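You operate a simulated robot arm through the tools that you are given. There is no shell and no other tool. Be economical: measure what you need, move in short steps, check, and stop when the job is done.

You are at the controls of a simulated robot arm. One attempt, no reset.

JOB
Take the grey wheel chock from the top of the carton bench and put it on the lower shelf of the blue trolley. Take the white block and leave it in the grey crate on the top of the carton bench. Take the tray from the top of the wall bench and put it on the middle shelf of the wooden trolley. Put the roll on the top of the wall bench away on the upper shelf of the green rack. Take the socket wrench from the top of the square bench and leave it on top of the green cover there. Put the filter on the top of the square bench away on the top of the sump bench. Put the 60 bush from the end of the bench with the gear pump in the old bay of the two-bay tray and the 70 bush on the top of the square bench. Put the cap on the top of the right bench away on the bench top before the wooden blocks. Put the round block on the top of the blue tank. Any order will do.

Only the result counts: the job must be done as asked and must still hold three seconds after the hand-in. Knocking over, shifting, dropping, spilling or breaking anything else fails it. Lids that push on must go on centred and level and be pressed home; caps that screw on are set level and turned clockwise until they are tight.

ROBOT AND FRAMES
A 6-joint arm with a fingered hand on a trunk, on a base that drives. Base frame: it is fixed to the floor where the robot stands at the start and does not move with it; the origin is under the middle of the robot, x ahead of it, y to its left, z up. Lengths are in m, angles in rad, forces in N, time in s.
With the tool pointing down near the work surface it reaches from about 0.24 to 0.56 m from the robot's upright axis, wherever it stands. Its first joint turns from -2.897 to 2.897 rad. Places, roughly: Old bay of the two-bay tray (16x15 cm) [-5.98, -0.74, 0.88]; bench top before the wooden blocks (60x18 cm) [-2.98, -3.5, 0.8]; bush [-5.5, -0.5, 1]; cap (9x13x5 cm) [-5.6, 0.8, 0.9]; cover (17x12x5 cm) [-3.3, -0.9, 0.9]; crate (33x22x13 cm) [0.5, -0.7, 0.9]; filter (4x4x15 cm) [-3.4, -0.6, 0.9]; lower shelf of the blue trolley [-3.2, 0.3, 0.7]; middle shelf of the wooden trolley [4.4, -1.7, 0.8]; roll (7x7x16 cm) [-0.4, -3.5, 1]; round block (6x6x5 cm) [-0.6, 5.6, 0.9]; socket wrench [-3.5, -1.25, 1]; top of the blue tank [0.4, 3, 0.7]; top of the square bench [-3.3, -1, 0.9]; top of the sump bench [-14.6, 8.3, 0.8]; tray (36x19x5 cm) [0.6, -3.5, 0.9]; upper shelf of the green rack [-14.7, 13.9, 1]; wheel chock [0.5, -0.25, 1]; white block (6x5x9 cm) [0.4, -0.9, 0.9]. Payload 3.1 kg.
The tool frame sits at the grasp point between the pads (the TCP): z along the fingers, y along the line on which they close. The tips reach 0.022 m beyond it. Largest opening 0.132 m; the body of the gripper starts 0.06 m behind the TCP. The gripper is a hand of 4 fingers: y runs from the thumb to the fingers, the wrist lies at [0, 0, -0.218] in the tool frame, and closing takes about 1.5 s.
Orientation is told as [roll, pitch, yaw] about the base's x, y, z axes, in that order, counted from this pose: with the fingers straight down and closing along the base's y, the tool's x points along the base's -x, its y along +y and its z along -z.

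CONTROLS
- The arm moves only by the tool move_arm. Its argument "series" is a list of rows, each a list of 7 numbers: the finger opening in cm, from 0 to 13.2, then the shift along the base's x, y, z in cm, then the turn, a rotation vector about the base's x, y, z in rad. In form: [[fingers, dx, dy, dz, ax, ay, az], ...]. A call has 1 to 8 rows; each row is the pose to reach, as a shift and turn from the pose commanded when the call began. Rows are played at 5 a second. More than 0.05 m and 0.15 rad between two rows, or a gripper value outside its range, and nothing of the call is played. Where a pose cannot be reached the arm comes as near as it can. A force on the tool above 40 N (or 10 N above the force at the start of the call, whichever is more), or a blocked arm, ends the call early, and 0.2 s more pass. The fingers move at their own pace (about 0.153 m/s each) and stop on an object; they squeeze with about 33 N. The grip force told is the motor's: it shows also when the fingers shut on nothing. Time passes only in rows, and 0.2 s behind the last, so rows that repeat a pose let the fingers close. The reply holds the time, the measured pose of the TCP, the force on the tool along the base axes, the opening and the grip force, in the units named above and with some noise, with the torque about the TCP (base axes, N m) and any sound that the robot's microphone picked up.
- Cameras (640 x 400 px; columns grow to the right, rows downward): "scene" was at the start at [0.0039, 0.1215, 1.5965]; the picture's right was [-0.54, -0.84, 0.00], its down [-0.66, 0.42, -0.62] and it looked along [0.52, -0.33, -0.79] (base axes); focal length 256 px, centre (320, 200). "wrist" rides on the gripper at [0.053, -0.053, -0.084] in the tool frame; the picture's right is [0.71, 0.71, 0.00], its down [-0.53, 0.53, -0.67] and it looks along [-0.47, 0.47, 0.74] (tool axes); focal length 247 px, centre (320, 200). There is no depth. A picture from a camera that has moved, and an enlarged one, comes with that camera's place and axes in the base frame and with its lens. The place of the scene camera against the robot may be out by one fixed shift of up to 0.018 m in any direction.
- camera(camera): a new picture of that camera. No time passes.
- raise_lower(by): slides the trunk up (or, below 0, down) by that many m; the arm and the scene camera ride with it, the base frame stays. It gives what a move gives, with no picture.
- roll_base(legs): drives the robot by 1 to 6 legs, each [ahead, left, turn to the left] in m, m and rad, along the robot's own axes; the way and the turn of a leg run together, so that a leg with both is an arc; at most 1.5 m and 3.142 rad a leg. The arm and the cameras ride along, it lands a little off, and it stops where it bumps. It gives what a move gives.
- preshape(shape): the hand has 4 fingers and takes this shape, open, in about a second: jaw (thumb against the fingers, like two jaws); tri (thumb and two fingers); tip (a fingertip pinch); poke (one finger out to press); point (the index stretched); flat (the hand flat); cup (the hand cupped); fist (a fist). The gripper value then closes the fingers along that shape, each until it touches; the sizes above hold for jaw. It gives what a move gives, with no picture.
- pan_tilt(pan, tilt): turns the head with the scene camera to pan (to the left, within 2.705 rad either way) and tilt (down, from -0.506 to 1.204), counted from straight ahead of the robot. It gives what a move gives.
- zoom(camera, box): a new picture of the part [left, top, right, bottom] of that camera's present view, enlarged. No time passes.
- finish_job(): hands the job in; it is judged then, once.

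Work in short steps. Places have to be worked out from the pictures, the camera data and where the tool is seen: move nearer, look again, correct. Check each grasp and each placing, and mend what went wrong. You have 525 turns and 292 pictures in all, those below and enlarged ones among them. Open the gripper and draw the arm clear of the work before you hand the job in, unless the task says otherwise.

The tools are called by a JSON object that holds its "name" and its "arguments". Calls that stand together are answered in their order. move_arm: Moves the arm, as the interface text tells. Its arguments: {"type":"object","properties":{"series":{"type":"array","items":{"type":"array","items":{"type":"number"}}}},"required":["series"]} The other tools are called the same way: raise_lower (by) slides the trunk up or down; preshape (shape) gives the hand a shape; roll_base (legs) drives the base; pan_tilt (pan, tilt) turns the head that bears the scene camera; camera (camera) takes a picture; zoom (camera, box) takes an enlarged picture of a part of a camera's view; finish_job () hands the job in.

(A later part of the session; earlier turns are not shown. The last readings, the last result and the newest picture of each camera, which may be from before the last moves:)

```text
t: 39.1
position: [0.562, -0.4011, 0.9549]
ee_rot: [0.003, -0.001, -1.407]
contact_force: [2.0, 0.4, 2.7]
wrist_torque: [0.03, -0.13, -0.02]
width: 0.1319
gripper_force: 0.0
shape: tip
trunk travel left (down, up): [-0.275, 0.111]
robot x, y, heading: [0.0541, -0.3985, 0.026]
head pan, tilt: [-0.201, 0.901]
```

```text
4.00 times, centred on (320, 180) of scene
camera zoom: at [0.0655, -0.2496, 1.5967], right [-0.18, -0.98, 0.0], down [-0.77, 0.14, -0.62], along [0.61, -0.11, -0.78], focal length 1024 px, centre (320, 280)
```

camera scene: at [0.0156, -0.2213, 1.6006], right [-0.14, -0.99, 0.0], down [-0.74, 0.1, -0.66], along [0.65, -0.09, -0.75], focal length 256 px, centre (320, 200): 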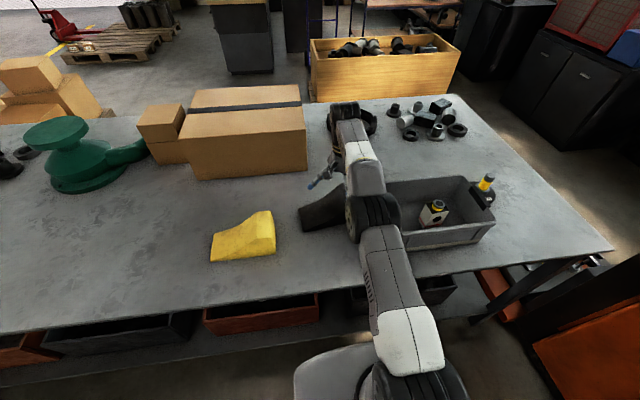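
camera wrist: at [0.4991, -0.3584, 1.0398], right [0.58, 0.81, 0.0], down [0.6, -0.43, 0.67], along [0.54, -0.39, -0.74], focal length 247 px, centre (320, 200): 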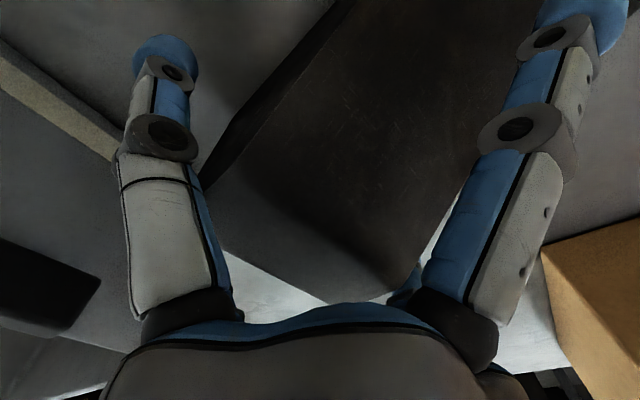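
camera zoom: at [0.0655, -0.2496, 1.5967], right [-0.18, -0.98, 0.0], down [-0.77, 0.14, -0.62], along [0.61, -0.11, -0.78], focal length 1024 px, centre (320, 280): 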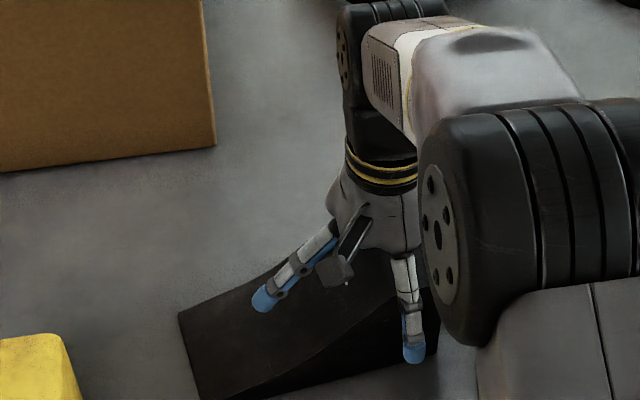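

In place with little contact; closing on the chock.

{"name": "move_arm", "arguments": {"series": [[0, 0, 0, 0, 0, 0, 0], [0, 0, 0, 0, 0, 0, 0], [0, 0, 0, 0, 0, 0, 0], [0, 0, 0, 0, 0, 0, 0], [0, 0, 0, 0, 0, 0, 0], [0, 0, 0, 0, 0, 0, 0], [0, 0, 0, 0, 0, 0, 0]]}}

{"name": "move_arm", "arguments": {"series": [[0, 0, 0, 2, 0, 0, 0], [0, 0, 0, 4, 0, 0, 0], [0, 0, 0, 6, 0, 0, 0]]}}

{"name": "zoom", "arguments": {"camera": "scene", "box": [240, 130, 400, 230]}}

{"name": "camera", "arguments": {"camera": "wrist"}}

```text
t: 40.7
position: [0.5615, -0.4013, 0.9558]
ee_rot: [-0.001, 0.001, -1.407]
contact_force: [3.9, 0.3, 3.1]
wrist_torque: [0.03, 0.2, -0.1]
width: 0.0974
gripper_force: 33.4
shape: tip
trunk travel left (down, up): [-0.275, 0.111]
robot x, y, heading: [0.0587, -0.3967, 0.026]
head pan, tilt: [-0.201, 0.901]
```

```text
t: 41.5
position: [0.5625, -0.3996, 1.015]
ee_rot: [-0.002, 0.0, -1.406]
contact_force: [-0.3, -0.2, -5.9]
wrist_torque: [-0.17, 0.02, 0.02]
width: 0.0975
gripper_force: 33.0
shape: tip
trunk travel left (down, up): [-0.275, 0.111]
robot x, y, heading: [0.0557, -0.3943, 0.024]
head pan, tilt: [-0.201, 0.901]
```

```text
4.00 times, centred on (320, 180) of scene
camera zoom: at [0.0662, -0.2497, 1.5967], right [-0.18, -0.98, 0.0], down [-0.77, 0.14, -0.62], along [0.61, -0.11, -0.78], focal length 1024 px, centre (320, 280)
```

zoom: 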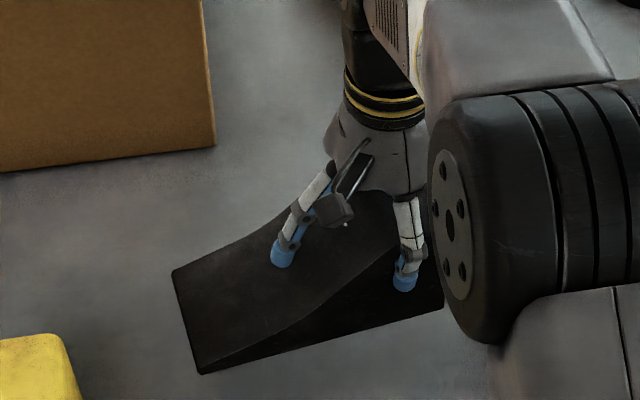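

```text
256 pictures are left
camera wrist: at [0.5003, -0.3568, 1.0999], right [0.58, 0.81, 0.0], down [0.61, -0.43, 0.67], along [0.54, -0.39, -0.74], focal length 247 px, centre (320, 200)
```

wrist: 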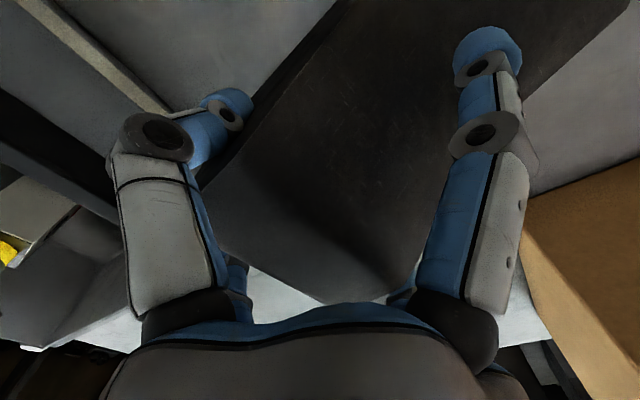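

Chock held level, 9.7 cm. I raise and retract it, then look behind me for the route to the blue trolley.

{"name": "move_arm", "arguments": {"series": [[0, -2, 0, 4, 0, 0, 0], [0, -4, 0, 8, 0, 0, 0], [0, -8, 0, 11, 0, 0, 0], [0, -12, 0, 12, 0, 0, 0], [0, -15, 0, 12, 0, 0, 0]]}}

{"name": "pan_tilt", "arguments": {"pan": 2.65, "tilt": 0.3}}

{"name": "camera", "arguments": {"camera": "scene"}}

{"name": "pan_tilt", "arguments": {"pan": -2.65, "tilt": 0.3}}

{"name": "camera", "arguments": {"camera": "scene"}}

```text
t: 42.7
position: [0.4121, -0.3995, 1.1359]
ee_rot: [0.002, 0.0, -1.406]
contact_force: [0.1, 0.0, -4.8]
wrist_torque: [-0.16, 0.04, -0.01]
width: 0.0974
gripper_force: 33.2
shape: tip
trunk travel left (down, up): [-0.275, 0.111]
robot x, y, heading: [0.0541, -0.3982, 0.024]
head pan, tilt: [-0.201, 0.901]
```

```text
t: 45.2
position: [0.4149, -0.4007, 1.137]
ee_rot: [0.001, 0.0, -1.407]
contact_force: [-0.5, 1.1, -5.1]
wrist_torque: [-0.16, 0.03, -0.03]
width: 0.0974
gripper_force: 32.4
shape: tip
trunk travel left (down, up): [-0.275, 0.111]
robot x, y, heading: [0.052, -0.3977, 0.027]
head pan, tilt: [2.649, 0.3]
```

```text
255 pictures are left
camera scene: at [-0.0913, -0.1938, 1.649], right [0.45, 0.89, 0.0], down [0.26, -0.13, -0.96], along [-0.85, 0.43, -0.3], focal length 256 px, centre (320, 200)
```

scene: 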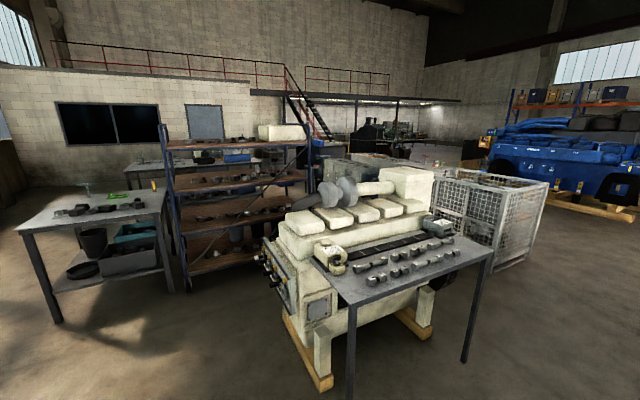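

```text
t: 49.3
position: [0.4134, -0.4001, 1.1354]
ee_rot: [0.001, -0.001, -1.406]
contact_force: [0.1, 0.1, -4.4]
wrist_torque: [-0.2, 0.02, -0.01]
width: 0.0974
gripper_force: 33.5
shape: tip
trunk travel left (down, up): [-0.275, 0.111]
robot x, y, heading: [0.0544, -0.3981, 0.027]
head pan, tilt: [-2.649, 0.3]
```

```text
254 pictures are left
camera scene: at [-0.0893, -0.2821, 1.649], right [-0.49, 0.87, 0.0], down [0.26, 0.15, -0.96], along [-0.83, -0.47, -0.3], focal length 256 px, centre (320, 200)
```

scene: 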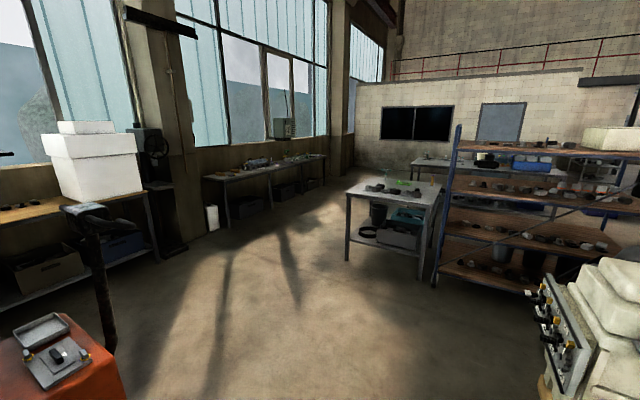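

Route: floor is clear along y≈-0.5 toward x≈-1.9; the blue-posted shelf rack stands there with the square bench right of it (in view). I back off, turn around and approach.

{"name": "roll_base", "arguments": {"legs": [[-0.75, -0.1, 0], [0, 0, 3.1], [1.0, 0, 0]]}}

{"name": "pan_tilt", "arguments": {"pan": 0, "tilt": 0.3}}

{"name": "camera", "arguments": {"camera": "scene"}}

```text
t: 65.4
position: [-2.0528, -0.4587, 1.1363]
ee_rot: [0.0, 0.001, 1.687]
contact_force: [0.1, -0.7, -5.3]
wrist_torque: [0.15, -0.05, -0.02]
width: 0.0968
gripper_force: 33.3
shape: tip
trunk travel left (down, up): [-0.275, 0.111]
robot x, y, heading: [-1.6907, -0.4796, 3.118]
head pan, tilt: [-2.649, 0.3]
```

```text
t: 67.8
position: [-2.0527, -0.458, 1.1356]
ee_rot: [0.0, -0.001, 1.687]
contact_force: [0.2, 0.7, -4.6]
wrist_torque: [0.18, -0.04, 0.0]
width: 0.0969
gripper_force: 33.4
shape: tip
trunk travel left (down, up): [-0.275, 0.111]
robot x, y, heading: [-1.693, -0.4761, 3.115]
head pan, tilt: [0.0, 0.3]
```

```text
253 pictures are left
camera scene: at [-1.7313, -0.6109, 1.6489], right [0.02, 1.0, 0.0], down [0.3, -0.01, -0.96], along [-0.95, 0.02, -0.3], focal length 256 px, centre (320, 200)
```

scene: 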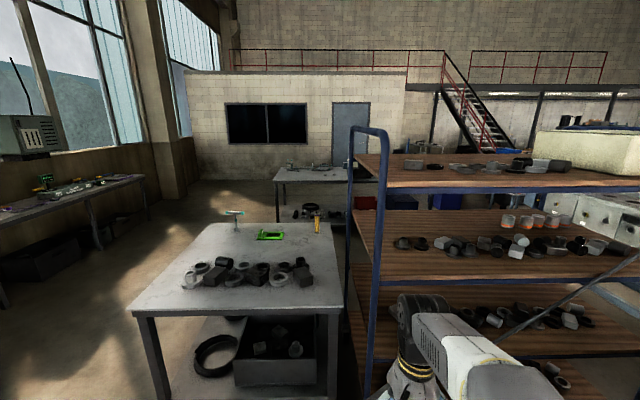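

The blue-framed rack is the blue trolley (shelves ≈1.4, 1.03, 0.65). The lower shelf can't take a vertical hand under the next shelf, so I'll regrasp the chock horizontally, using the free front strip of the square bench. Approaching it.

{"name": "roll_base", "arguments": {"legs": [[0.45, 0.42, 0]]}}

{"name": "pan_tilt", "arguments": {"pan": 0, "tilt": 0.8}}

{"name": "camera", "arguments": {"camera": "scene"}}

{"name": "pan_tilt", "arguments": {"pan": -0.9, "tilt": 0.7}}

{"name": "camera", "arguments": {"camera": "scene"}}

```text
t: 71.2
position: [-2.5132, -0.8645, 1.1347]
ee_rot: [-0.003, 0.0, 1.685]
contact_force: [-0.2, 0.0, -6.0]
wrist_torque: [0.16, 0.0, 0.0]
width: 0.0972
gripper_force: 32.7
shape: tip
trunk travel left (down, up): [-0.275, 0.111]
robot x, y, heading: [-2.1541, -0.887, 3.116]
head pan, tilt: [0.0, 0.3]
```

```text
t: 72.2
position: [-2.514, -0.8649, 1.1362]
ee_rot: [0.001, 0.0, 1.686]
contact_force: [0.7, -0.4, -4.9]
wrist_torque: [0.2, 0.01, 0.03]
width: 0.097
gripper_force: 32.4
shape: tip
trunk travel left (down, up): [-0.275, 0.111]
robot x, y, heading: [-2.157, -0.8897, 3.12]
head pan, tilt: [0.0, 0.799]
```

```text
252 pictures are left
camera scene: at [-2.1803, -1.0175, 1.6047], right [0.03, 1.0, 0.0], down [0.72, -0.02, -0.7], along [-0.7, 0.02, -0.72], focal length 256 px, centre (320, 200)
```

scene: 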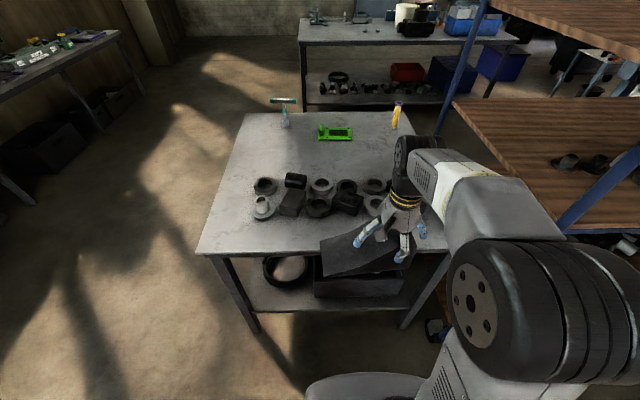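

```text
t: 73.4
position: [-2.5133, -0.8647, 1.1347]
ee_rot: [0.002, 0.001, 1.686]
contact_force: [0.3, -0.2, -5.1]
wrist_torque: [0.2, -0.04, -0.02]
width: 0.0969
gripper_force: 33.5
shape: tip
trunk travel left (down, up): [-0.275, 0.111]
robot x, y, heading: [-2.1583, -0.8867, 3.118]
head pan, tilt: [-0.901, 0.7]
```

```text
251 pictures are left
camera scene: at [-2.1506, -0.9517, 1.6128], right [0.8, 0.6, 0.0], down [0.39, -0.51, -0.76], along [-0.46, 0.61, -0.64], focal length 256 px, centre (320, 200)
```

scene: 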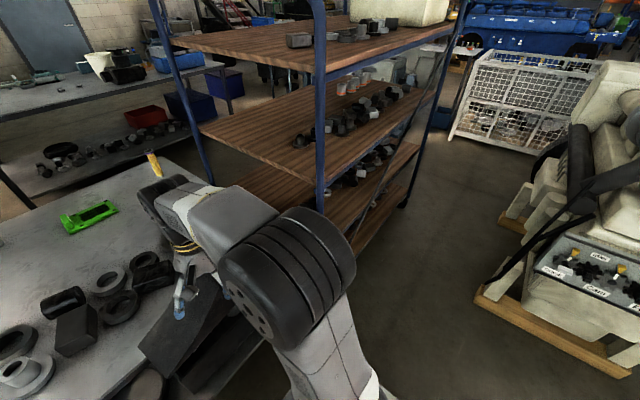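

The left part of the bench (y≈-1.32) is free. I slide left to y≈-1.25 and turn the hand so the chock's thin end points forward.

{"name": "roll_base", "arguments": {"legs": [[0, 0.37, 0]]}}

{"name": "move_arm", "arguments": {"series": [[0, 0, 0, 0, 0, 0, -0.14], [0, 0, 0, 0, 0, 0, -0.28], [0, 0, 0, 0, 0, 0, -0.42], [0, 0, 0, 0, 0, 0, -0.56], [0, 0, 0, 0, 0, 0, -0.7], [0, 0, 0, 0, 0, 0, -0.84], [0, 0, 0, 0, 0, 0, -0.98], [0, 0, 0, 0, 0, 0, -1.12]]}}

{"name": "move_arm", "arguments": {"series": [[0, 0, 0, 0, 0, 0, -0.14], [0, 0, 0, 0, 0, 0, -0.28], [0, 0, 0, 0, 0, 0, -0.42], [0, 0, 0, 0, 0, 0, -0.56]]}}

{"name": "pan_tilt", "arguments": {"pan": 0.2, "tilt": 0.9}}

{"name": "camera", "arguments": {"camera": "scene"}}

```text
t: 75.7
position: [-2.5249, -1.2229, 1.1347]
ee_rot: [0.0, -0.001, 1.676]
contact_force: [0.2, -0.3, -5.7]
wrist_torque: [0.16, -0.04, 0.01]
width: 0.0969
gripper_force: 33.3
shape: tip
trunk travel left (down, up): [-0.275, 0.111]
robot x, y, heading: [-2.1651, -1.2457, 3.103]
head pan, tilt: [-0.901, 0.7]
```

```text
t: 77.5
position: [-2.525, -1.2226, 1.1354]
ee_rot: [0.001, 0.0, 0.554]
contact_force: [0.0, -0.8, -6.8]
wrist_torque: [0.03, -0.17, -0.05]
width: 0.0969
gripper_force: 33.1
shape: tip
trunk travel left (down, up): [-0.275, 0.111]
robot x, y, heading: [-2.1691, -1.244, 3.108]
head pan, tilt: [-0.901, 0.7]
```

```text
t: 78.5
position: [-2.5246, -1.222, 1.1356]
ee_rot: [0.001, -0.004, -0.007]
contact_force: [-0.1, -0.3, -4.9]
wrist_torque: [-0.07, -0.16, 0.0]
width: 0.0969
gripper_force: 32.7
shape: tip
trunk travel left (down, up): [-0.275, 0.111]
robot x, y, heading: [-2.1664, -1.2449, 3.106]
head pan, tilt: [-0.901, 0.7]
```

```text
t: 79.8
position: [-2.5238, -1.2226, 1.1359]
ee_rot: [0.0, -0.001, -0.004]
contact_force: [-0.4, -1.0, -5.1]
wrist_torque: [-0.04, -0.17, -0.01]
width: 0.0969
gripper_force: 32.7
shape: tip
trunk travel left (down, up): [-0.275, 0.111]
robot x, y, heading: [-2.1689, -1.251, 3.105]
head pan, tilt: [0.201, 0.901]
```

```text
250 pictures are left
camera scene: at [-2.1872, -1.3944, 1.5967], right [-0.16, 0.99, 0.0], down [0.77, 0.13, -0.62], along [-0.61, -0.1, -0.78], focal length 256 px, centre (320, 200)
```

scene: 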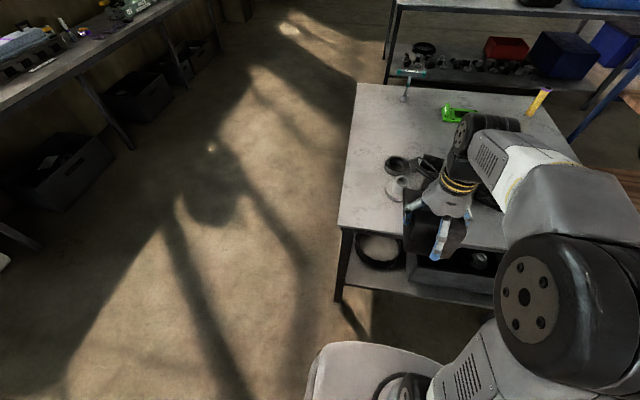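

Left edge of bench ≈ y -1.40, parts start ≈ -1.23; I set the chock at y≈-1.315 with TCP x≈-2.665, lowering guarded.

{"name": "move_arm", "arguments": {"series": [[0, -4, -2.5, 0, 0, 0, 0], [0, -8, -5, 0, 0, 0, 0], [0, -12, -8, 0, 0, 0, 0], [0, -14, -9.3, -2, 0, 0, 0], [0, -14, -9.3, -6, 0, 0, 0], [0, -14, -9.3, -10, 0, 0, 0], [0, -14, -9.3, -13, 0, 0, 0], [0, -14, -9.3, -15, 0, 0, 0]]}}

{"name": "camera", "arguments": {"camera": "scene"}}

{"name": "camera", "arguments": {"camera": "wrist"}}

```text
t: 81.1
position: [-2.6665, -1.3153, 1.0838]
ee_rot: [-0.005, 0.021, -0.005]
contact_force: [10.4, 2.0, 22.7]
wrist_torque: [-0.59, 0.05, -0.05]
width: 0.0924
gripper_force: 33.2
shape: tip
trunk travel left (down, up): [-0.275, 0.111]
robot x, y, heading: [-2.1701, -1.2461, 3.105]
head pan, tilt: [0.201, 0.901]
stopped in row 6: the force on the tool passed its limit at 60 N (the readings are from after the stop); the commanded pose is now the measured one
```

```text
249 pictures are left
camera scene: at [-2.1839, -1.394, 1.597], right [-0.16, 0.99, 0.0], down [0.77, 0.13, -0.62], along [-0.61, -0.1, -0.78], focal length 256 px, centre (320, 200)
```

scene: 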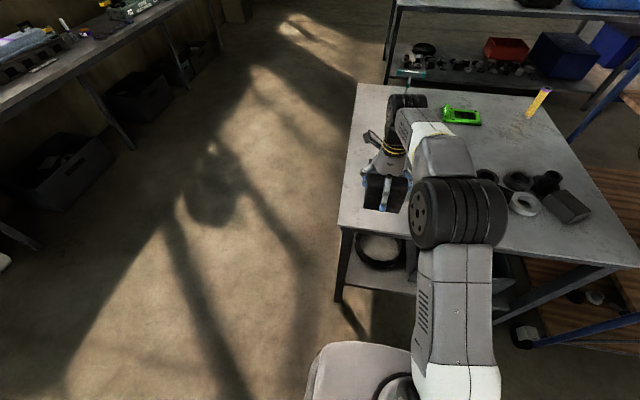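

```text
248 pictures are left
camera wrist: at [-2.7197, -1.3687, 1.1685], right [-0.7, 0.71, 0.01], down [0.54, 0.53, 0.65], along [0.46, 0.47, -0.76], focal length 247 px, centre (320, 200)
```

wrist: 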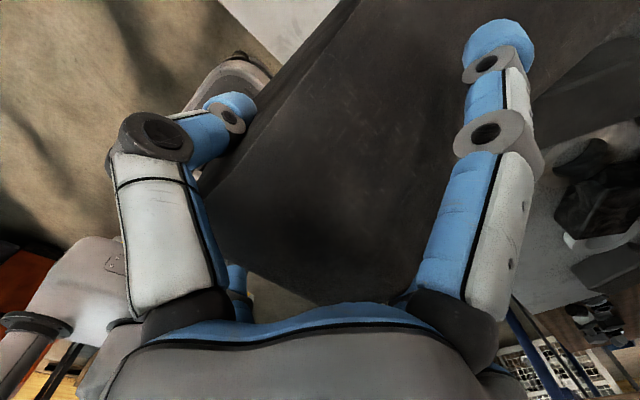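

Unexpected contact at z 1.084. I zoom in to see what touched.

{"name": "zoom", "arguments": {"camera": "scene", "box": [320, 100, 480, 260]}}

```text
2.50 times, centred on (400, 180) of scene
camera zoom: at [-2.1839, -1.394, 1.597], right [-0.16, 0.99, 0.0], down [0.77, 0.13, -0.62], along [-0.61, -0.1, -0.78], focal length 640 px, centre (120, 250)
```

zoom: 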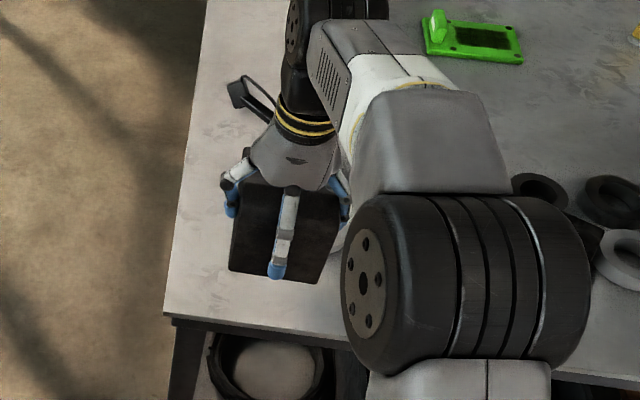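

Wrist view says the bench top is ≈0.885 with its edge at x≈-2.65, so the contact is puzzling. I lift 2 cm and check forces.

{"name": "move_arm", "arguments": {"series": [[0, 0, 0, 1, 0, 0, 0], [0, 0, 0, 2, 0, -0.02, 0], [0, 0, 0, 3, 0, -0.02, 0]]}}

{"name": "camera", "arguments": {"camera": "wrist"}}

{"name": "pan_tilt", "arguments": {"pan": 0.6, "tilt": 0.75}}

{"name": "camera", "arguments": {"camera": "scene"}}

```text
t: 81.9
position: [-2.6693, -1.3164, 1.1094]
ee_rot: [-0.006, -0.004, -0.007]
contact_force: [0.4, 0.7, -5.5]
wrist_torque: [-0.02, -0.14, 0.0]
width: 0.0933
gripper_force: 33.2
shape: tip
trunk travel left (down, up): [-0.275, 0.111]
robot x, y, heading: [-2.1689, -1.2472, 3.106]
head pan, tilt: [0.201, 0.901]
```

```text
246 pictures are left
camera wrist: at [-2.7244, -1.3701, 1.1931], right [-0.7, 0.71, -0.01], down [0.53, 0.53, 0.67], along [0.48, 0.47, -0.74], focal length 247 px, centre (320, 200)
```

wrist: 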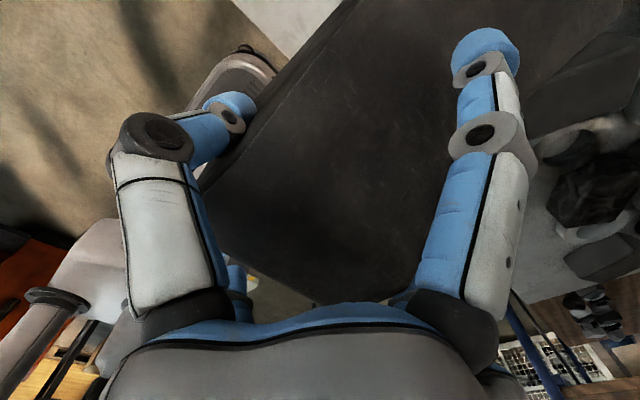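

```text
t: 82.8
position: [-2.6701, -1.3155, 1.1079]
ee_rot: [-0.004, -0.002, -0.006]
contact_force: [0.1, -0.1, -4.9]
wrist_torque: [-0.07, -0.15, 0.02]
width: 0.0934
gripper_force: 32.6
shape: tip
trunk travel left (down, up): [-0.275, 0.111]
robot x, y, heading: [-2.1665, -1.2479, 3.105]
head pan, tilt: [0.6, 0.75]
```

```text
245 pictures are left
camera scene: at [-2.1831, -1.4265, 1.6086], right [-0.53, 0.85, 0.0], down [0.58, 0.36, -0.73], along [-0.62, -0.39, -0.68], focal length 256 px, centre (320, 200)
```

scene: 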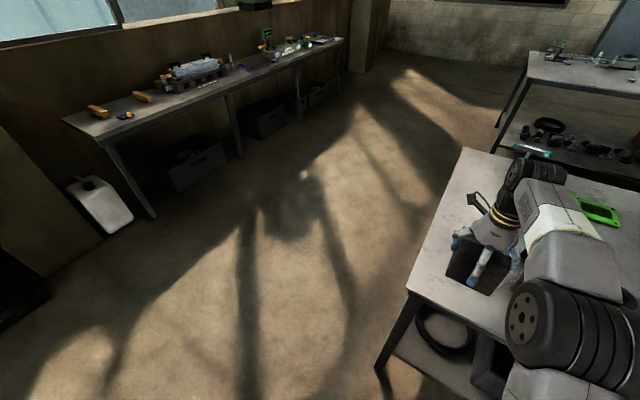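

Still held. I lower again in 1 cm steps to find exactly where contact begins.

{"name": "move_arm", "arguments": {"series": [[0, 0, 0, -1, 0, 0, 0], [0, 0, 0, -2, 0, 0, 0], [0, 0, 0, -2.7, 0, 0, 0], [0, 0, 0, -2.7, 0, 0, 0]]}}

{"name": "zoom", "arguments": {"camera": "scene", "box": [380, 140, 580, 340]}}

```text
t: 83.8
position: [-2.6689, -1.3152, 1.0828]
ee_rot: [-0.005, 0.002, -0.005]
contact_force: [2.2, 1.6, 12.0]
wrist_torque: [-0.65, 0.19, 0.0]
width: 0.0932
gripper_force: 32.9
shape: tip
trunk travel left (down, up): [-0.275, 0.111]
robot x, y, heading: [-2.1654, -1.2476, 3.108]
head pan, tilt: [0.6, 0.75]
```

```text
2.00 times, centred on (480, 240) of scene
camera zoom: at [-2.1801, -1.4257, 1.6089], right [-0.53, 0.85, 0.0], down [0.58, 0.36, -0.73], along [-0.62, -0.39, -0.68], focal length 512 px, centre (0, 120)
```

zoom: 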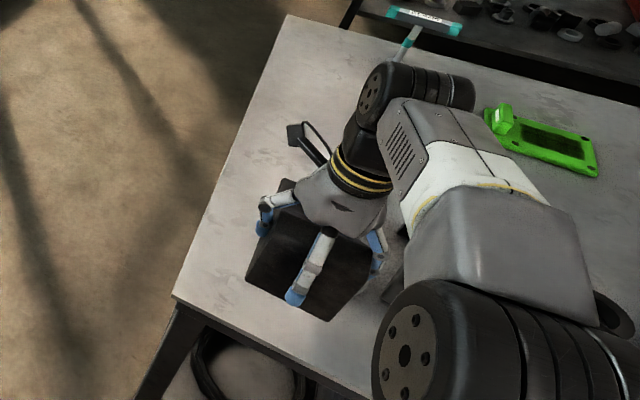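

Contact repeats at the same height though nothing is visible there. I lift, shift 7 cm toward me, and probe again gently.

{"name": "move_arm", "arguments": {"series": [[0, 0, 0, 2, 0, 0, 0], [0, 3.5, 0, 3, 0, 0, 0], [0, 7, 0, 3, 0, 0, 0], [0, 7, 0, 1, 0, 0, 0], [0, 7, 0, 0, 0, 0, 0], [0, 7, 0, -1, 0, 0, 0], [0, 7, 0, -2, 0, 0, 0], [0, 7, 0, -3, 0, 0, 0]]}}

{"name": "camera", "arguments": {"camera": "scene"}}

```text
t: 85.5
position: [-2.5905, -1.3131, 1.0623]
ee_rot: [-0.002, -0.005, -0.002]
contact_force: [26.8, 6.5, 23.2]
wrist_torque: [-0.66, 0.83, 0.41]
width: 0.093
gripper_force: 33.1
shape: tip
trunk travel left (down, up): [-0.275, 0.111]
robot x, y, heading: [-2.1671, -1.2476, 3.105]
head pan, tilt: [0.6, 0.75]
stopped in row 8: the force on the tool passed its limit at 43 N (the readings are from after the stop); the commanded pose is now the measured one
```

```text
243 pictures are left
camera scene: at [-2.1733, -1.4245, 1.6091], right [-0.53, 0.85, 0.0], down [0.57, 0.36, -0.73], along [-0.62, -0.39, -0.68], focal length 256 px, centre (320, 200)
```

scene: 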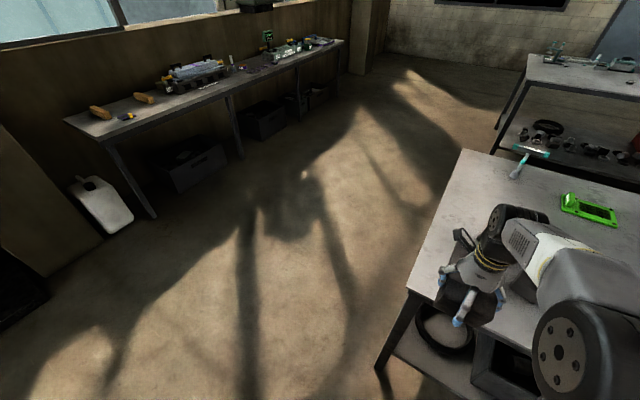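

The contacts point to one fixed thing near [-2.68,-1.35] with top ≈1.0. I lift and pull the arm away to look at that spot.

{"name": "move_arm", "arguments": {"series": [[0, 2, 0, 3, 0, 0, 0], [0, 5, 2, 5, 0, 0, 0], [0, 9, 5, 6, 0, 0, 0], [0, 12, 9, 6, 0, 0, 0], [0, 12, 14, 6, 0, 0, 0], [0, 12, 18, 6, 0, 0, 0]]}}

{"name": "zoom", "arguments": {"camera": "scene", "box": [360, 130, 640, 330]}}

```text
refused: row 3 steps farther than a row can; nothing moved
```

```text
2.00 times, centred on (500, 230) of scene
camera zoom: at [-2.1733, -1.4245, 1.6091], right [-0.53, 0.85, 0.0], down [0.57, 0.36, -0.73], along [-0.62, -0.39, -0.68], focal length 512 px, centre (-40, 140)
```

zoom: 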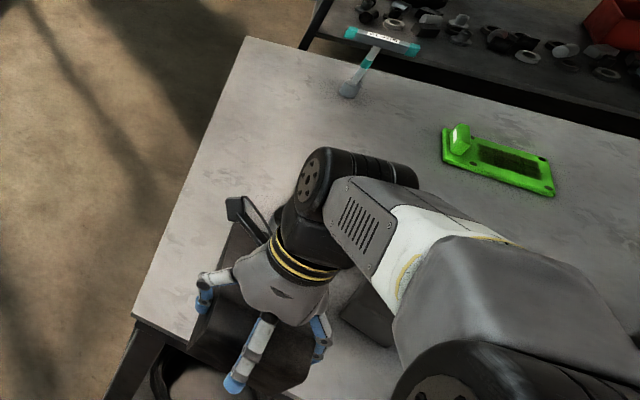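

Retrying the retraction with smaller steps.

{"name": "move_arm", "arguments": {"series": [[0, 2, 0, 3, 0, 0, 0], [0, 5, 2, 5, 0, 0, 0], [0, 8, 5, 6, 0, 0, 0], [0, 10, 8.5, 6, 0, 0, 0], [0, 10, 13, 6, 0, 0, 0], [0, 10, 17, 6, 0, 0, 0]]}}

{"name": "zoom", "arguments": {"camera": "scene", "box": [360, 130, 640, 330]}}

{"name": "camera", "arguments": {"camera": "wrist"}}

```text
t: 86.9
position: [-2.4979, -1.1417, 1.1193]
ee_rot: [-0.003, -0.01, -0.003]
contact_force: [0.1, 1.1, -5.3]
wrist_torque: [-0.05, -0.19, 0.02]
width: 0.0941
gripper_force: 32.8
shape: tip
trunk travel left (down, up): [-0.275, 0.111]
robot x, y, heading: [-2.1649, -1.2477, 3.101]
head pan, tilt: [0.6, 0.75]
```

```text
2.00 times, centred on (500, 230) of scene
camera zoom: at [-2.1821, -1.425, 1.6088], right [-0.53, 0.85, 0.0], down [0.58, 0.36, -0.73], along [-0.62, -0.39, -0.68], focal length 512 px, centre (-40, 140)
```

zoom: 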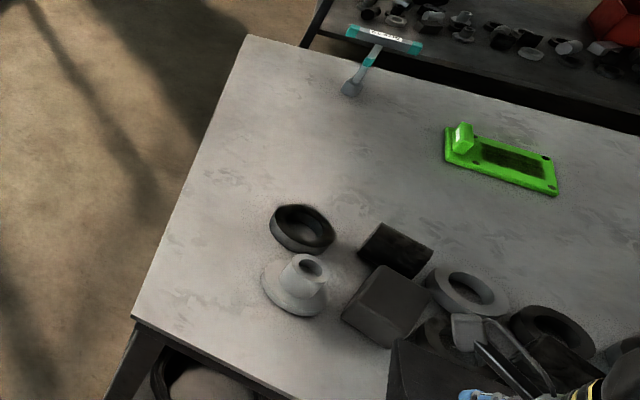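

```text
240 pictures are left
camera wrist: at [-2.5527, -1.1957, 1.2028], right [-0.7, 0.71, -0.01], down [0.52, 0.53, 0.67], along [0.48, 0.47, -0.74], focal length 247 px, centre (320, 200)
```

wrist: 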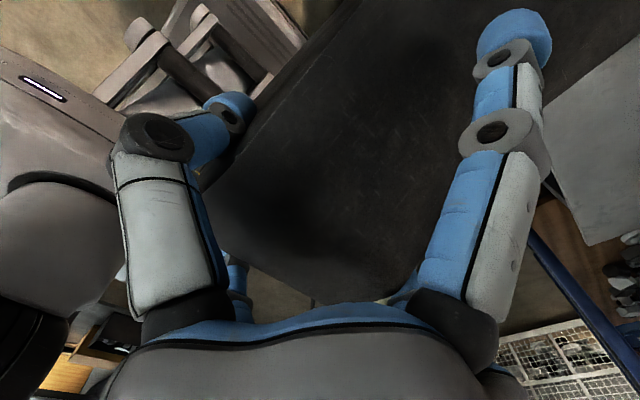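

A flanged bush (top ≈0.97) near [-2.80,-1.21] is the likely obstacle. I check whether it moved, using the same view as before.

{"name": "pan_tilt", "arguments": {"pan": 0.2, "tilt": 0.9}}

{"name": "camera", "arguments": {"camera": "scene"}}

```text
t: 87.8
position: [-2.4976, -1.1442, 1.1193]
ee_rot: [-0.002, -0.009, -0.004]
contact_force: [-0.8, -0.1, -4.8]
wrist_torque: [-0.08, -0.18, 0.02]
width: 0.0936
gripper_force: 33.0
shape: tip
trunk travel left (down, up): [-0.275, 0.111]
robot x, y, heading: [-2.1658, -1.25, 3.106]
head pan, tilt: [0.201, 0.901]
```

```text
239 pictures are left
camera scene: at [-2.1868, -1.3942, 1.5967], right [-0.16, 0.99, 0.0], down [0.77, 0.13, -0.62], along [-0.61, -0.1, -0.78], focal length 256 px, centre (320, 200)
```

scene: 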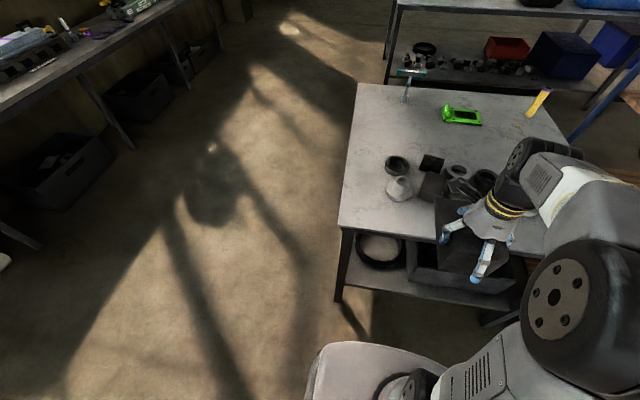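

The bush did not move. I'll use a simpler plan: place directly into the trolley with the hand pitched ~37°, letting the heel of the chock press on the shelf so it pivots flat. Driving to face the trolley's empty left end.

{"name": "roll_base", "arguments": {"legs": [[-0.3, 0, 0], [0, -1.05, 0]]}}

{"name": "pan_tilt", "arguments": {"pan": 0.15, "tilt": 0.55}}

{"name": "camera", "arguments": {"camera": "scene"}}

```text
t: 95.0
position: [-2.1985, -0.076, 1.1192]
ee_rot: [-0.003, -0.009, 0.042]
contact_force: [0.0, 0.4, -5.8]
wrist_torque: [-0.02, -0.2, -0.01]
width: 0.0938
gripper_force: 33.0
shape: tip
trunk travel left (down, up): [-0.275, 0.111]
robot x, y, heading: [-1.8625, -0.1654, -3.136]
head pan, tilt: [0.201, 0.901]
```

```text
t: 95.8
position: [-2.1986, -0.0764, 1.1191]
ee_rot: [-0.003, -0.008, 0.042]
contact_force: [0.2, 0.3, -5.1]
wrist_torque: [-0.07, -0.15, 0.0]
width: 0.0939
gripper_force: 33.2
shape: tip
trunk travel left (down, up): [-0.275, 0.111]
robot x, y, heading: [-1.8611, -0.1651, -3.136]
head pan, tilt: [0.15, 0.55]
```

```text
238 pictures are left
camera scene: at [-1.8901, -0.3107, 1.6259], right [-0.16, 0.99, 0.0], down [0.52, 0.08, -0.85], along [-0.84, -0.14, -0.52], focal length 256 px, centre (320, 200)
```

scene: 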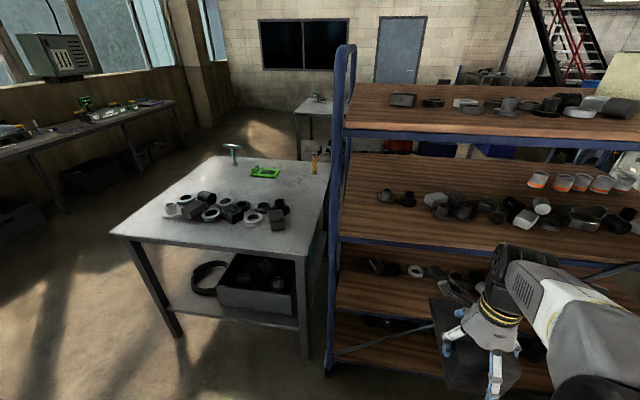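

Lower shelf ≈0.70–0.74 with post at y≈-0.38 and rings on it from y≈-0.23, deeper in. I lower the trunk for a better view and reach.

{"name": "raise_lower", "arguments": {"by": -0.26}}

{"name": "pan_tilt", "arguments": {"pan": 0.1, "tilt": 0.5}}

{"name": "camera", "arguments": {"camera": "scene"}}

```text
t: 98.5
position: [-2.1989, -0.0753, 0.8592]
ee_rot: [-0.003, -0.009, 0.043]
contact_force: [-0.1, 0.9, -5.7]
wrist_torque: [-0.03, -0.19, -0.02]
width: 0.0939
gripper_force: 32.8
shape: tip
trunk travel left (down, up): [-0.015, 0.371]
robot x, y, heading: [-1.8615, -0.1643, -3.132]
head pan, tilt: [0.15, 0.55]
```

```text
t: 99.2
position: [-2.199, -0.0761, 0.8589]
ee_rot: [-0.002, -0.009, 0.041]
contact_force: [0.9, -0.2, -5.6]
wrist_torque: [-0.02, -0.21, 0.0]
width: 0.0939
gripper_force: 33.7
shape: tip
trunk travel left (down, up): [-0.015, 0.371]
robot x, y, heading: [-1.8659, -0.1655, -3.128]
head pan, tilt: [0.099, 0.499]
```

```text
237 pictures are left
camera scene: at [-1.8918, -0.3063, 1.3709], right [-0.11, 0.99, 0.0], down [0.48, 0.05, -0.88], along [-0.87, -0.1, -0.48], focal length 256 px, centre (320, 200)
```

scene: 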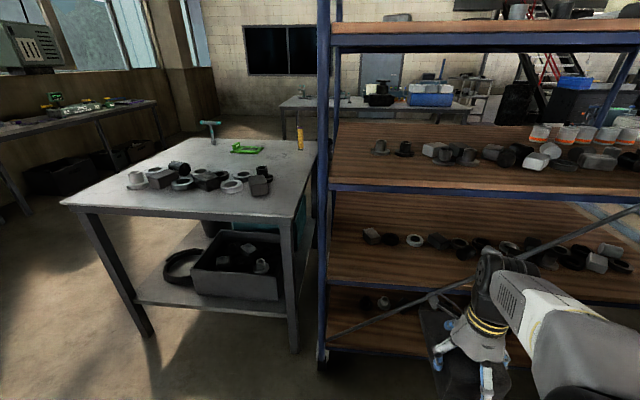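

Now clear: shelf 3 at z≈0.68, front edge x≈-2.57, post y≈-0.36, rings start at x≈-2.78,y≥-0.23. Target TCP ≈[-2.61,-0.255] with chock forward. First I shift the arm and pitch the hand here in free space.

{"name": "move_arm", "arguments": {"series": [[0, -4, -2, 1, 0, 0, 0], [0, -8, -4, 2, 0, 0, 0], [0, -11, -7, 3, 0, 0, 0], [0, -13, -10.5, 4, 0, 0, 0]]}}

{"name": "move_arm", "arguments": {"series": [[0, 0, -2, 0, 0, 0.13, 0], [0, 0, -4, 0, 0, 0.26, 0], [0, 0, -6, 0, 0, 0.39, 0], [0, 0, -7, 0, 0, 0.52, 0], [0, 0, -7, 0, 0, 0.65, 0]]}}

{"name": "camera", "arguments": {"camera": "scene"}}

{"name": "camera", "arguments": {"camera": "wrist"}}

```text
t: 100.2
position: [-2.3294, -0.1802, 0.8995]
ee_rot: [-0.001, -0.01, 0.041]
contact_force: [-0.2, -0.3, -5.8]
wrist_torque: [-0.06, -0.21, 0.05]
width: 0.0938
gripper_force: 33.0
shape: tip
trunk travel left (down, up): [-0.015, 0.371]
robot x, y, heading: [-1.8604, -0.1619, -3.13]
head pan, tilt: [0.099, 0.499]
```

```text
t: 101.3
position: [-2.3299, -0.2509, 0.8998]
ee_rot: [0.03, 0.643, 0.054]
contact_force: [0.2, 0.4, -4.9]
wrist_torque: [-0.04, -0.26, 0.0]
width: 0.0939
gripper_force: 33.1
shape: tip
trunk travel left (down, up): [-0.015, 0.371]
robot x, y, heading: [-1.8642, -0.1644, -3.13]
head pan, tilt: [0.099, 0.499]
```

```text
236 pictures are left
camera scene: at [-1.8918, -0.3065, 1.3709], right [-0.11, 0.99, 0.0], down [0.48, 0.05, -0.88], along [-0.87, -0.09, -0.48], focal length 256 px, centre (320, 200)
```

scene: 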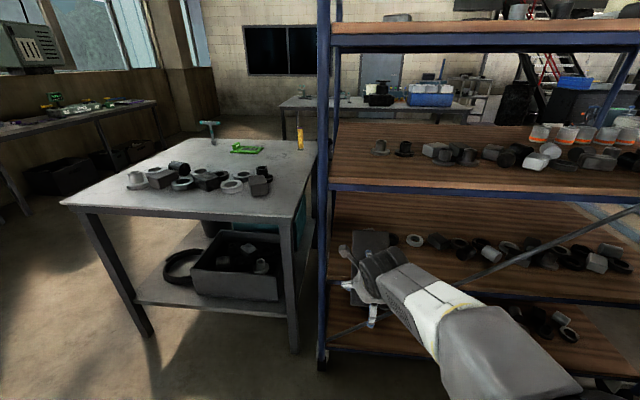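

```text
235 pictures are left
camera wrist: at [-2.3202, -0.3075, 0.9967], right [-0.59, 0.68, 0.44], down [0.8, 0.55, 0.23], along [-0.08, 0.49, -0.87], focal length 247 px, centre (320, 200)
```

wrist: 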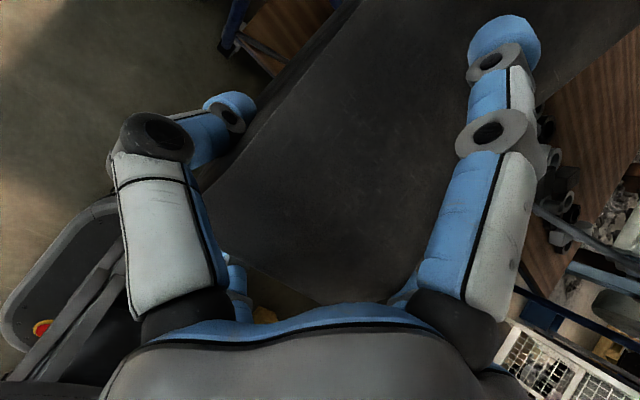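

Pitched nicely. I drive 0.23 m ahead so the chock enters the shelf gap, staying above the shelf.

{"name": "roll_base", "arguments": {"legs": [[0.23, 0, 0]]}}

{"name": "camera", "arguments": {"camera": "scene"}}

{"name": "camera", "arguments": {"camera": "wrist"}}

```text
t: 102.6
position: [-2.4346, -0.2499, 0.8901]
ee_rot: [0.039, 0.604, 0.05]
contact_force: [3.5, 0.0, -5.3]
wrist_torque: [0.03, -0.09, 0.25]
width: 0.0939
gripper_force: 32.7
shape: tip
trunk travel left (down, up): [-0.015, 0.371]
robot x, y, heading: [-1.9701, -0.1648, -3.135]
head pan, tilt: [0.099, 0.499]
stopped in leg 1: the force on the tool passed its limit at 64 N (the readings are from after the stop); the commanded pose is now the measured one
```

```text
234 pictures are left
camera scene: at [-2.0048, -0.3077, 1.3709], right [-0.11, 0.99, 0.0], down [0.48, 0.05, -0.88], along [-0.87, -0.09, -0.48], focal length 256 px, centre (320, 200)
```

scene: 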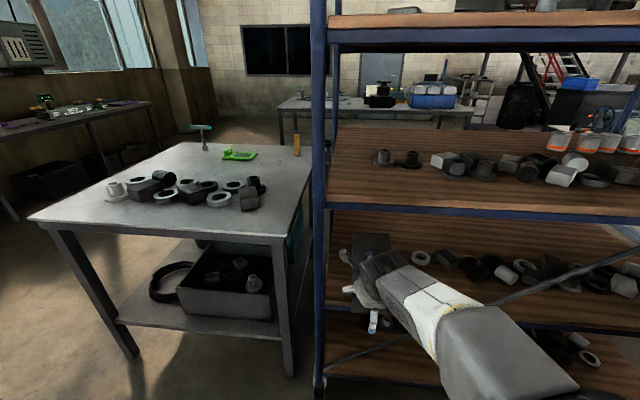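

```text
233 pictures are left
camera wrist: at [-2.4304, -0.3064, 0.9871], right [-0.6, 0.68, 0.42], down [0.8, 0.54, 0.27], along [-0.05, 0.5, -0.86], focal length 247 px, centre (320, 200)
```

wrist: 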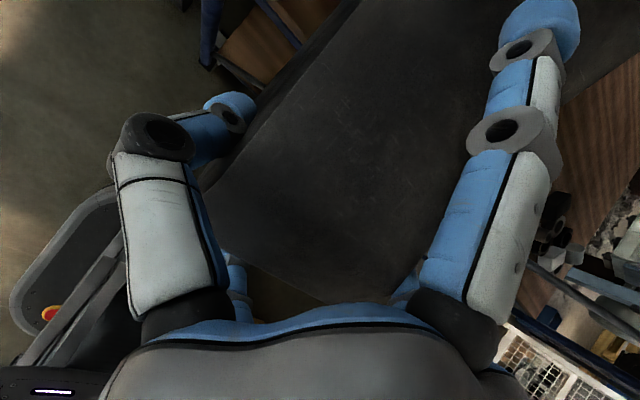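

The contact (64 N) was at y≈-0.32: the chock's left nose corner met the post, since it's slightly yawed. The trolley rows still match its earlier place. I back off, correct yaw, and shift right.

{"name": "roll_base", "arguments": {"legs": [[-0.12, 0, 0]]}}

{"name": "move_arm", "arguments": {"series": [[0, 0, 2, 0, 0, 0.02, -0.03], [0, 0, 4, 0.5, 0, 0.04, -0.06], [0, 0, 5, 0.5, 0, 0.04, -0.06]]}}

{"name": "camera", "arguments": {"camera": "scene"}}

{"name": "camera", "arguments": {"camera": "wrist"}}

```text
t: 103.9
position: [-2.3137, -0.2487, 0.8899]
ee_rot: [0.039, 0.608, 0.05]
contact_force: [0.1, 0.1, -6.7]
wrist_torque: [-0.02, -0.22, 0.0]
width: 0.0938
gripper_force: 33.1
shape: tip
trunk travel left (down, up): [-0.015, 0.371]
robot x, y, heading: [-1.8553, -0.1605, -3.128]
head pan, tilt: [0.099, 0.499]
```

```text
t: 104.7
position: [-2.3126, -0.1979, 0.894]
ee_rot: [0.04, 0.646, -0.009]
contact_force: [-0.1, -0.6, -5.4]
wrist_torque: [-0.12, -0.26, 0.01]
width: 0.0941
gripper_force: 33.2
shape: tip
trunk travel left (down, up): [-0.015, 0.371]
robot x, y, heading: [-1.8526, -0.1633, -3.134]
head pan, tilt: [0.099, 0.499]
```

```text
232 pictures are left
camera scene: at [-1.8833, -0.3064, 1.3709], right [-0.11, 0.99, 0.0], down [0.48, 0.05, -0.88], along [-0.87, -0.09, -0.48], focal length 256 px, centre (320, 200)
```

scene: 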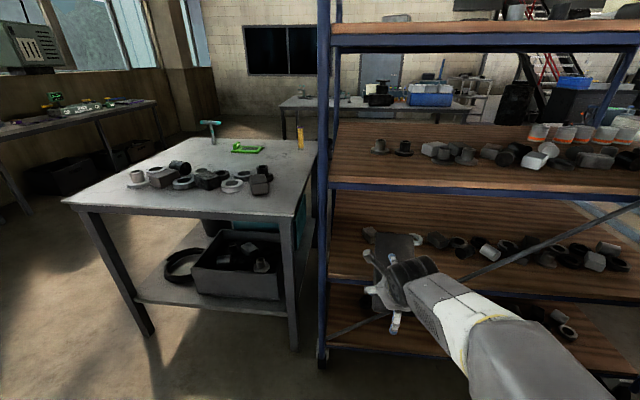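

```text
231 pictures are left
camera wrist: at [-2.3071, -0.256, 0.9916], right [-0.54, 0.71, 0.45], down [0.84, 0.49, 0.23], along [-0.05, 0.5, -0.86], focal length 247 px, centre (320, 200)
```

wrist: 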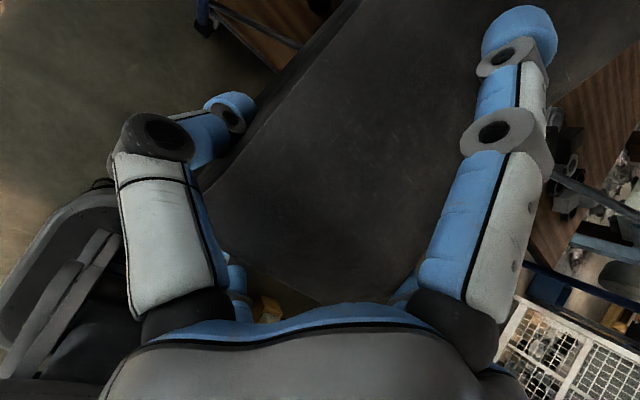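

I zoom to check how the chock lies in the hand.

{"name": "zoom", "arguments": {"camera": "scene", "box": [320, 190, 480, 350]}}

```text
2.50 times, centred on (400, 270) of scene
camera zoom: at [-1.8833, -0.3064, 1.3709], right [-0.11, 0.99, 0.0], down [0.48, 0.05, -0.88], along [-0.87, -0.09, -0.48], focal length 640 px, centre (120, 25)
```

zoom: 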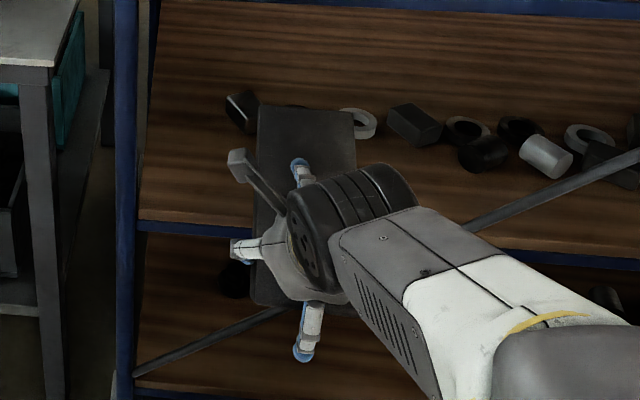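

The chock sits straight in the hand. With 5 cm more margin from the post, I drive ahead 0.2 m.

{"name": "roll_base", "arguments": {"legs": [[0.1, 0, 0], [0.1, 0, 0]]}}

{"name": "zoom", "arguments": {"camera": "scene", "box": [300, 160, 500, 360]}}

```text
t: 106.3
position: [-2.4385, -0.1956, 0.8862]
ee_rot: [0.049, 0.609, -0.011]
contact_force: [3.6, -1.0, -6.0]
wrist_torque: [0.03, -0.11, 0.22]
width: 0.0936
gripper_force: 33.2
shape: tip
trunk travel left (down, up): [-0.015, 0.371]
robot x, y, heading: [-1.9848, -0.1646, -3.135]
head pan, tilt: [0.099, 0.499]
stopped in leg 2: the force on the tool passed its limit at 64 N (the readings are from after the stop); the commanded pose is now the measured one
```

```text
2.00 times, centred on (400, 260) of scene
camera zoom: at [-2.0161, -0.3077, 1.3709], right [-0.11, 0.99, 0.0], down [0.48, 0.05, -0.88], along [-0.87, -0.09, -0.48], focal length 512 px, centre (160, 80)
```

zoom: 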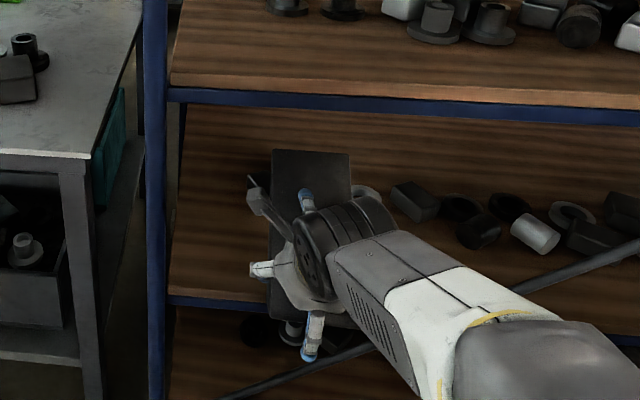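

It stopped at the same x regardless of y. To find the contact point I press gently 0.8 cm forward and read force and torque.

{"name": "move_arm", "arguments": {"series": [[0, -0.5, 0, 0, 0, 0, 0], [0, -1.0, 0, 0, 0, 0, 0], [0, -1.0, 0, 0, 0, 0, 0]]}}

```text
t: 107.1
position: [-2.4435, -0.1946, 0.8822]
ee_rot: [0.051, 0.599, -0.012]
contact_force: [34.8, 5.8, -18.2]
wrist_torque: [0.01, -0.11, 0.23]
width: 0.0933
gripper_force: 33.7
shape: tip
trunk travel left (down, up): [-0.015, 0.371]
robot x, y, heading: [-1.9871, -0.162, -3.132]
head pan, tilt: [0.099, 0.499]
```

The force is back-and-down through the nose: the nose top is hitting the upper shelf's rail (≈0.95). I back off and lower 7 cm before entering.

{"name": "move_arm", "arguments": {"series": [[0, 3, 0, 0, 0, 0, 0], [0, 6, 0, -1, 0, 0, 0], [0, 7, 0, -4, 0, 0, 0], [0, 7, 0, -7, 0, 0.05, 0]]}}

{"name": "zoom", "arguments": {"camera": "scene", "box": [300, 160, 500, 360]}}

```text
t: 108.1
position: [-2.377, -0.1951, 0.8152]
ee_rot: [0.045, 0.662, -0.015]
contact_force: [-0.1, 0.9, -5.7]
wrist_torque: [-0.06, -0.25, -0.01]
width: 0.0935
gripper_force: 33.0
shape: tip
trunk travel left (down, up): [-0.015, 0.371]
robot x, y, heading: [-1.985, -0.1657, -3.136]
head pan, tilt: [0.099, 0.499]
```

```text
2.00 times, centred on (400, 260) of scene
camera zoom: at [-2.0173, -0.3075, 1.3709], right [-0.11, 0.99, 0.0], down [0.48, 0.05, -0.88], along [-0.87, -0.09, -0.48], focal length 512 px, centre (160, 80)
```

zoom: 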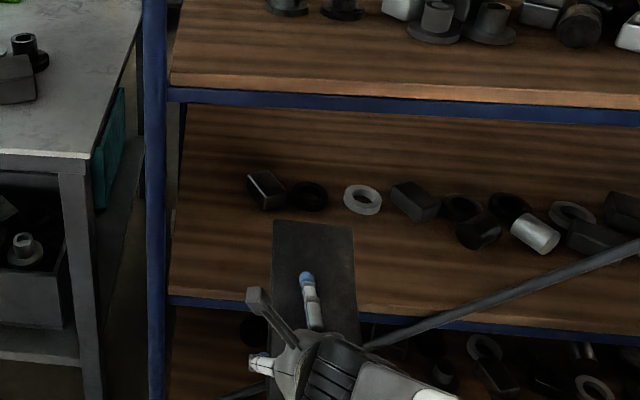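

Now lower; I advance 0.15 m by driving, then look.

{"name": "roll_base", "arguments": {"legs": [[0.15, 0, 0]]}}

{"name": "zoom", "arguments": {"camera": "scene", "box": [300, 160, 500, 360]}}

```text
t: 109.2
position: [-2.4435, -0.1926, 0.8073]
ee_rot: [0.059, 0.636, -0.012]
contact_force: [2.3, -1.2, -5.8]
wrist_torque: [-0.02, -0.07, 0.21]
width: 0.0936
gripper_force: 33.4
shape: tip
trunk travel left (down, up): [-0.015, 0.371]
robot x, y, heading: [-2.0624, -0.1652, -3.133]
head pan, tilt: [0.099, 0.499]
stopped in leg 1: the force on the tool passed its limit at 61 N (the readings are from after the stop); the commanded pose is now the measured one
```

```text
2.00 times, centred on (400, 260) of scene
camera zoom: at [-2.0891, -0.3081, 1.371], right [-0.11, 0.99, 0.0], down [0.48, 0.05, -0.88], along [-0.87, -0.09, -0.48], focal length 512 px, centre (160, 80)
```

zoom: 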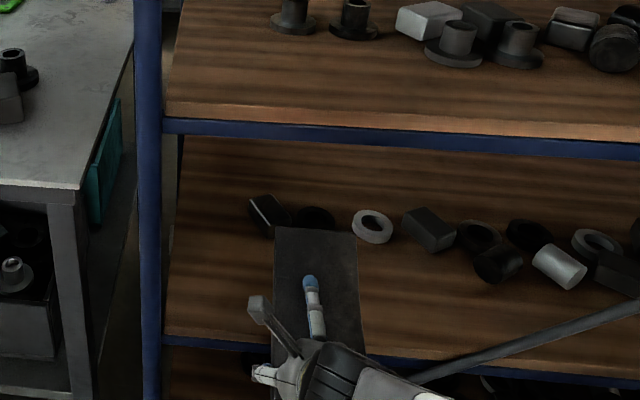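

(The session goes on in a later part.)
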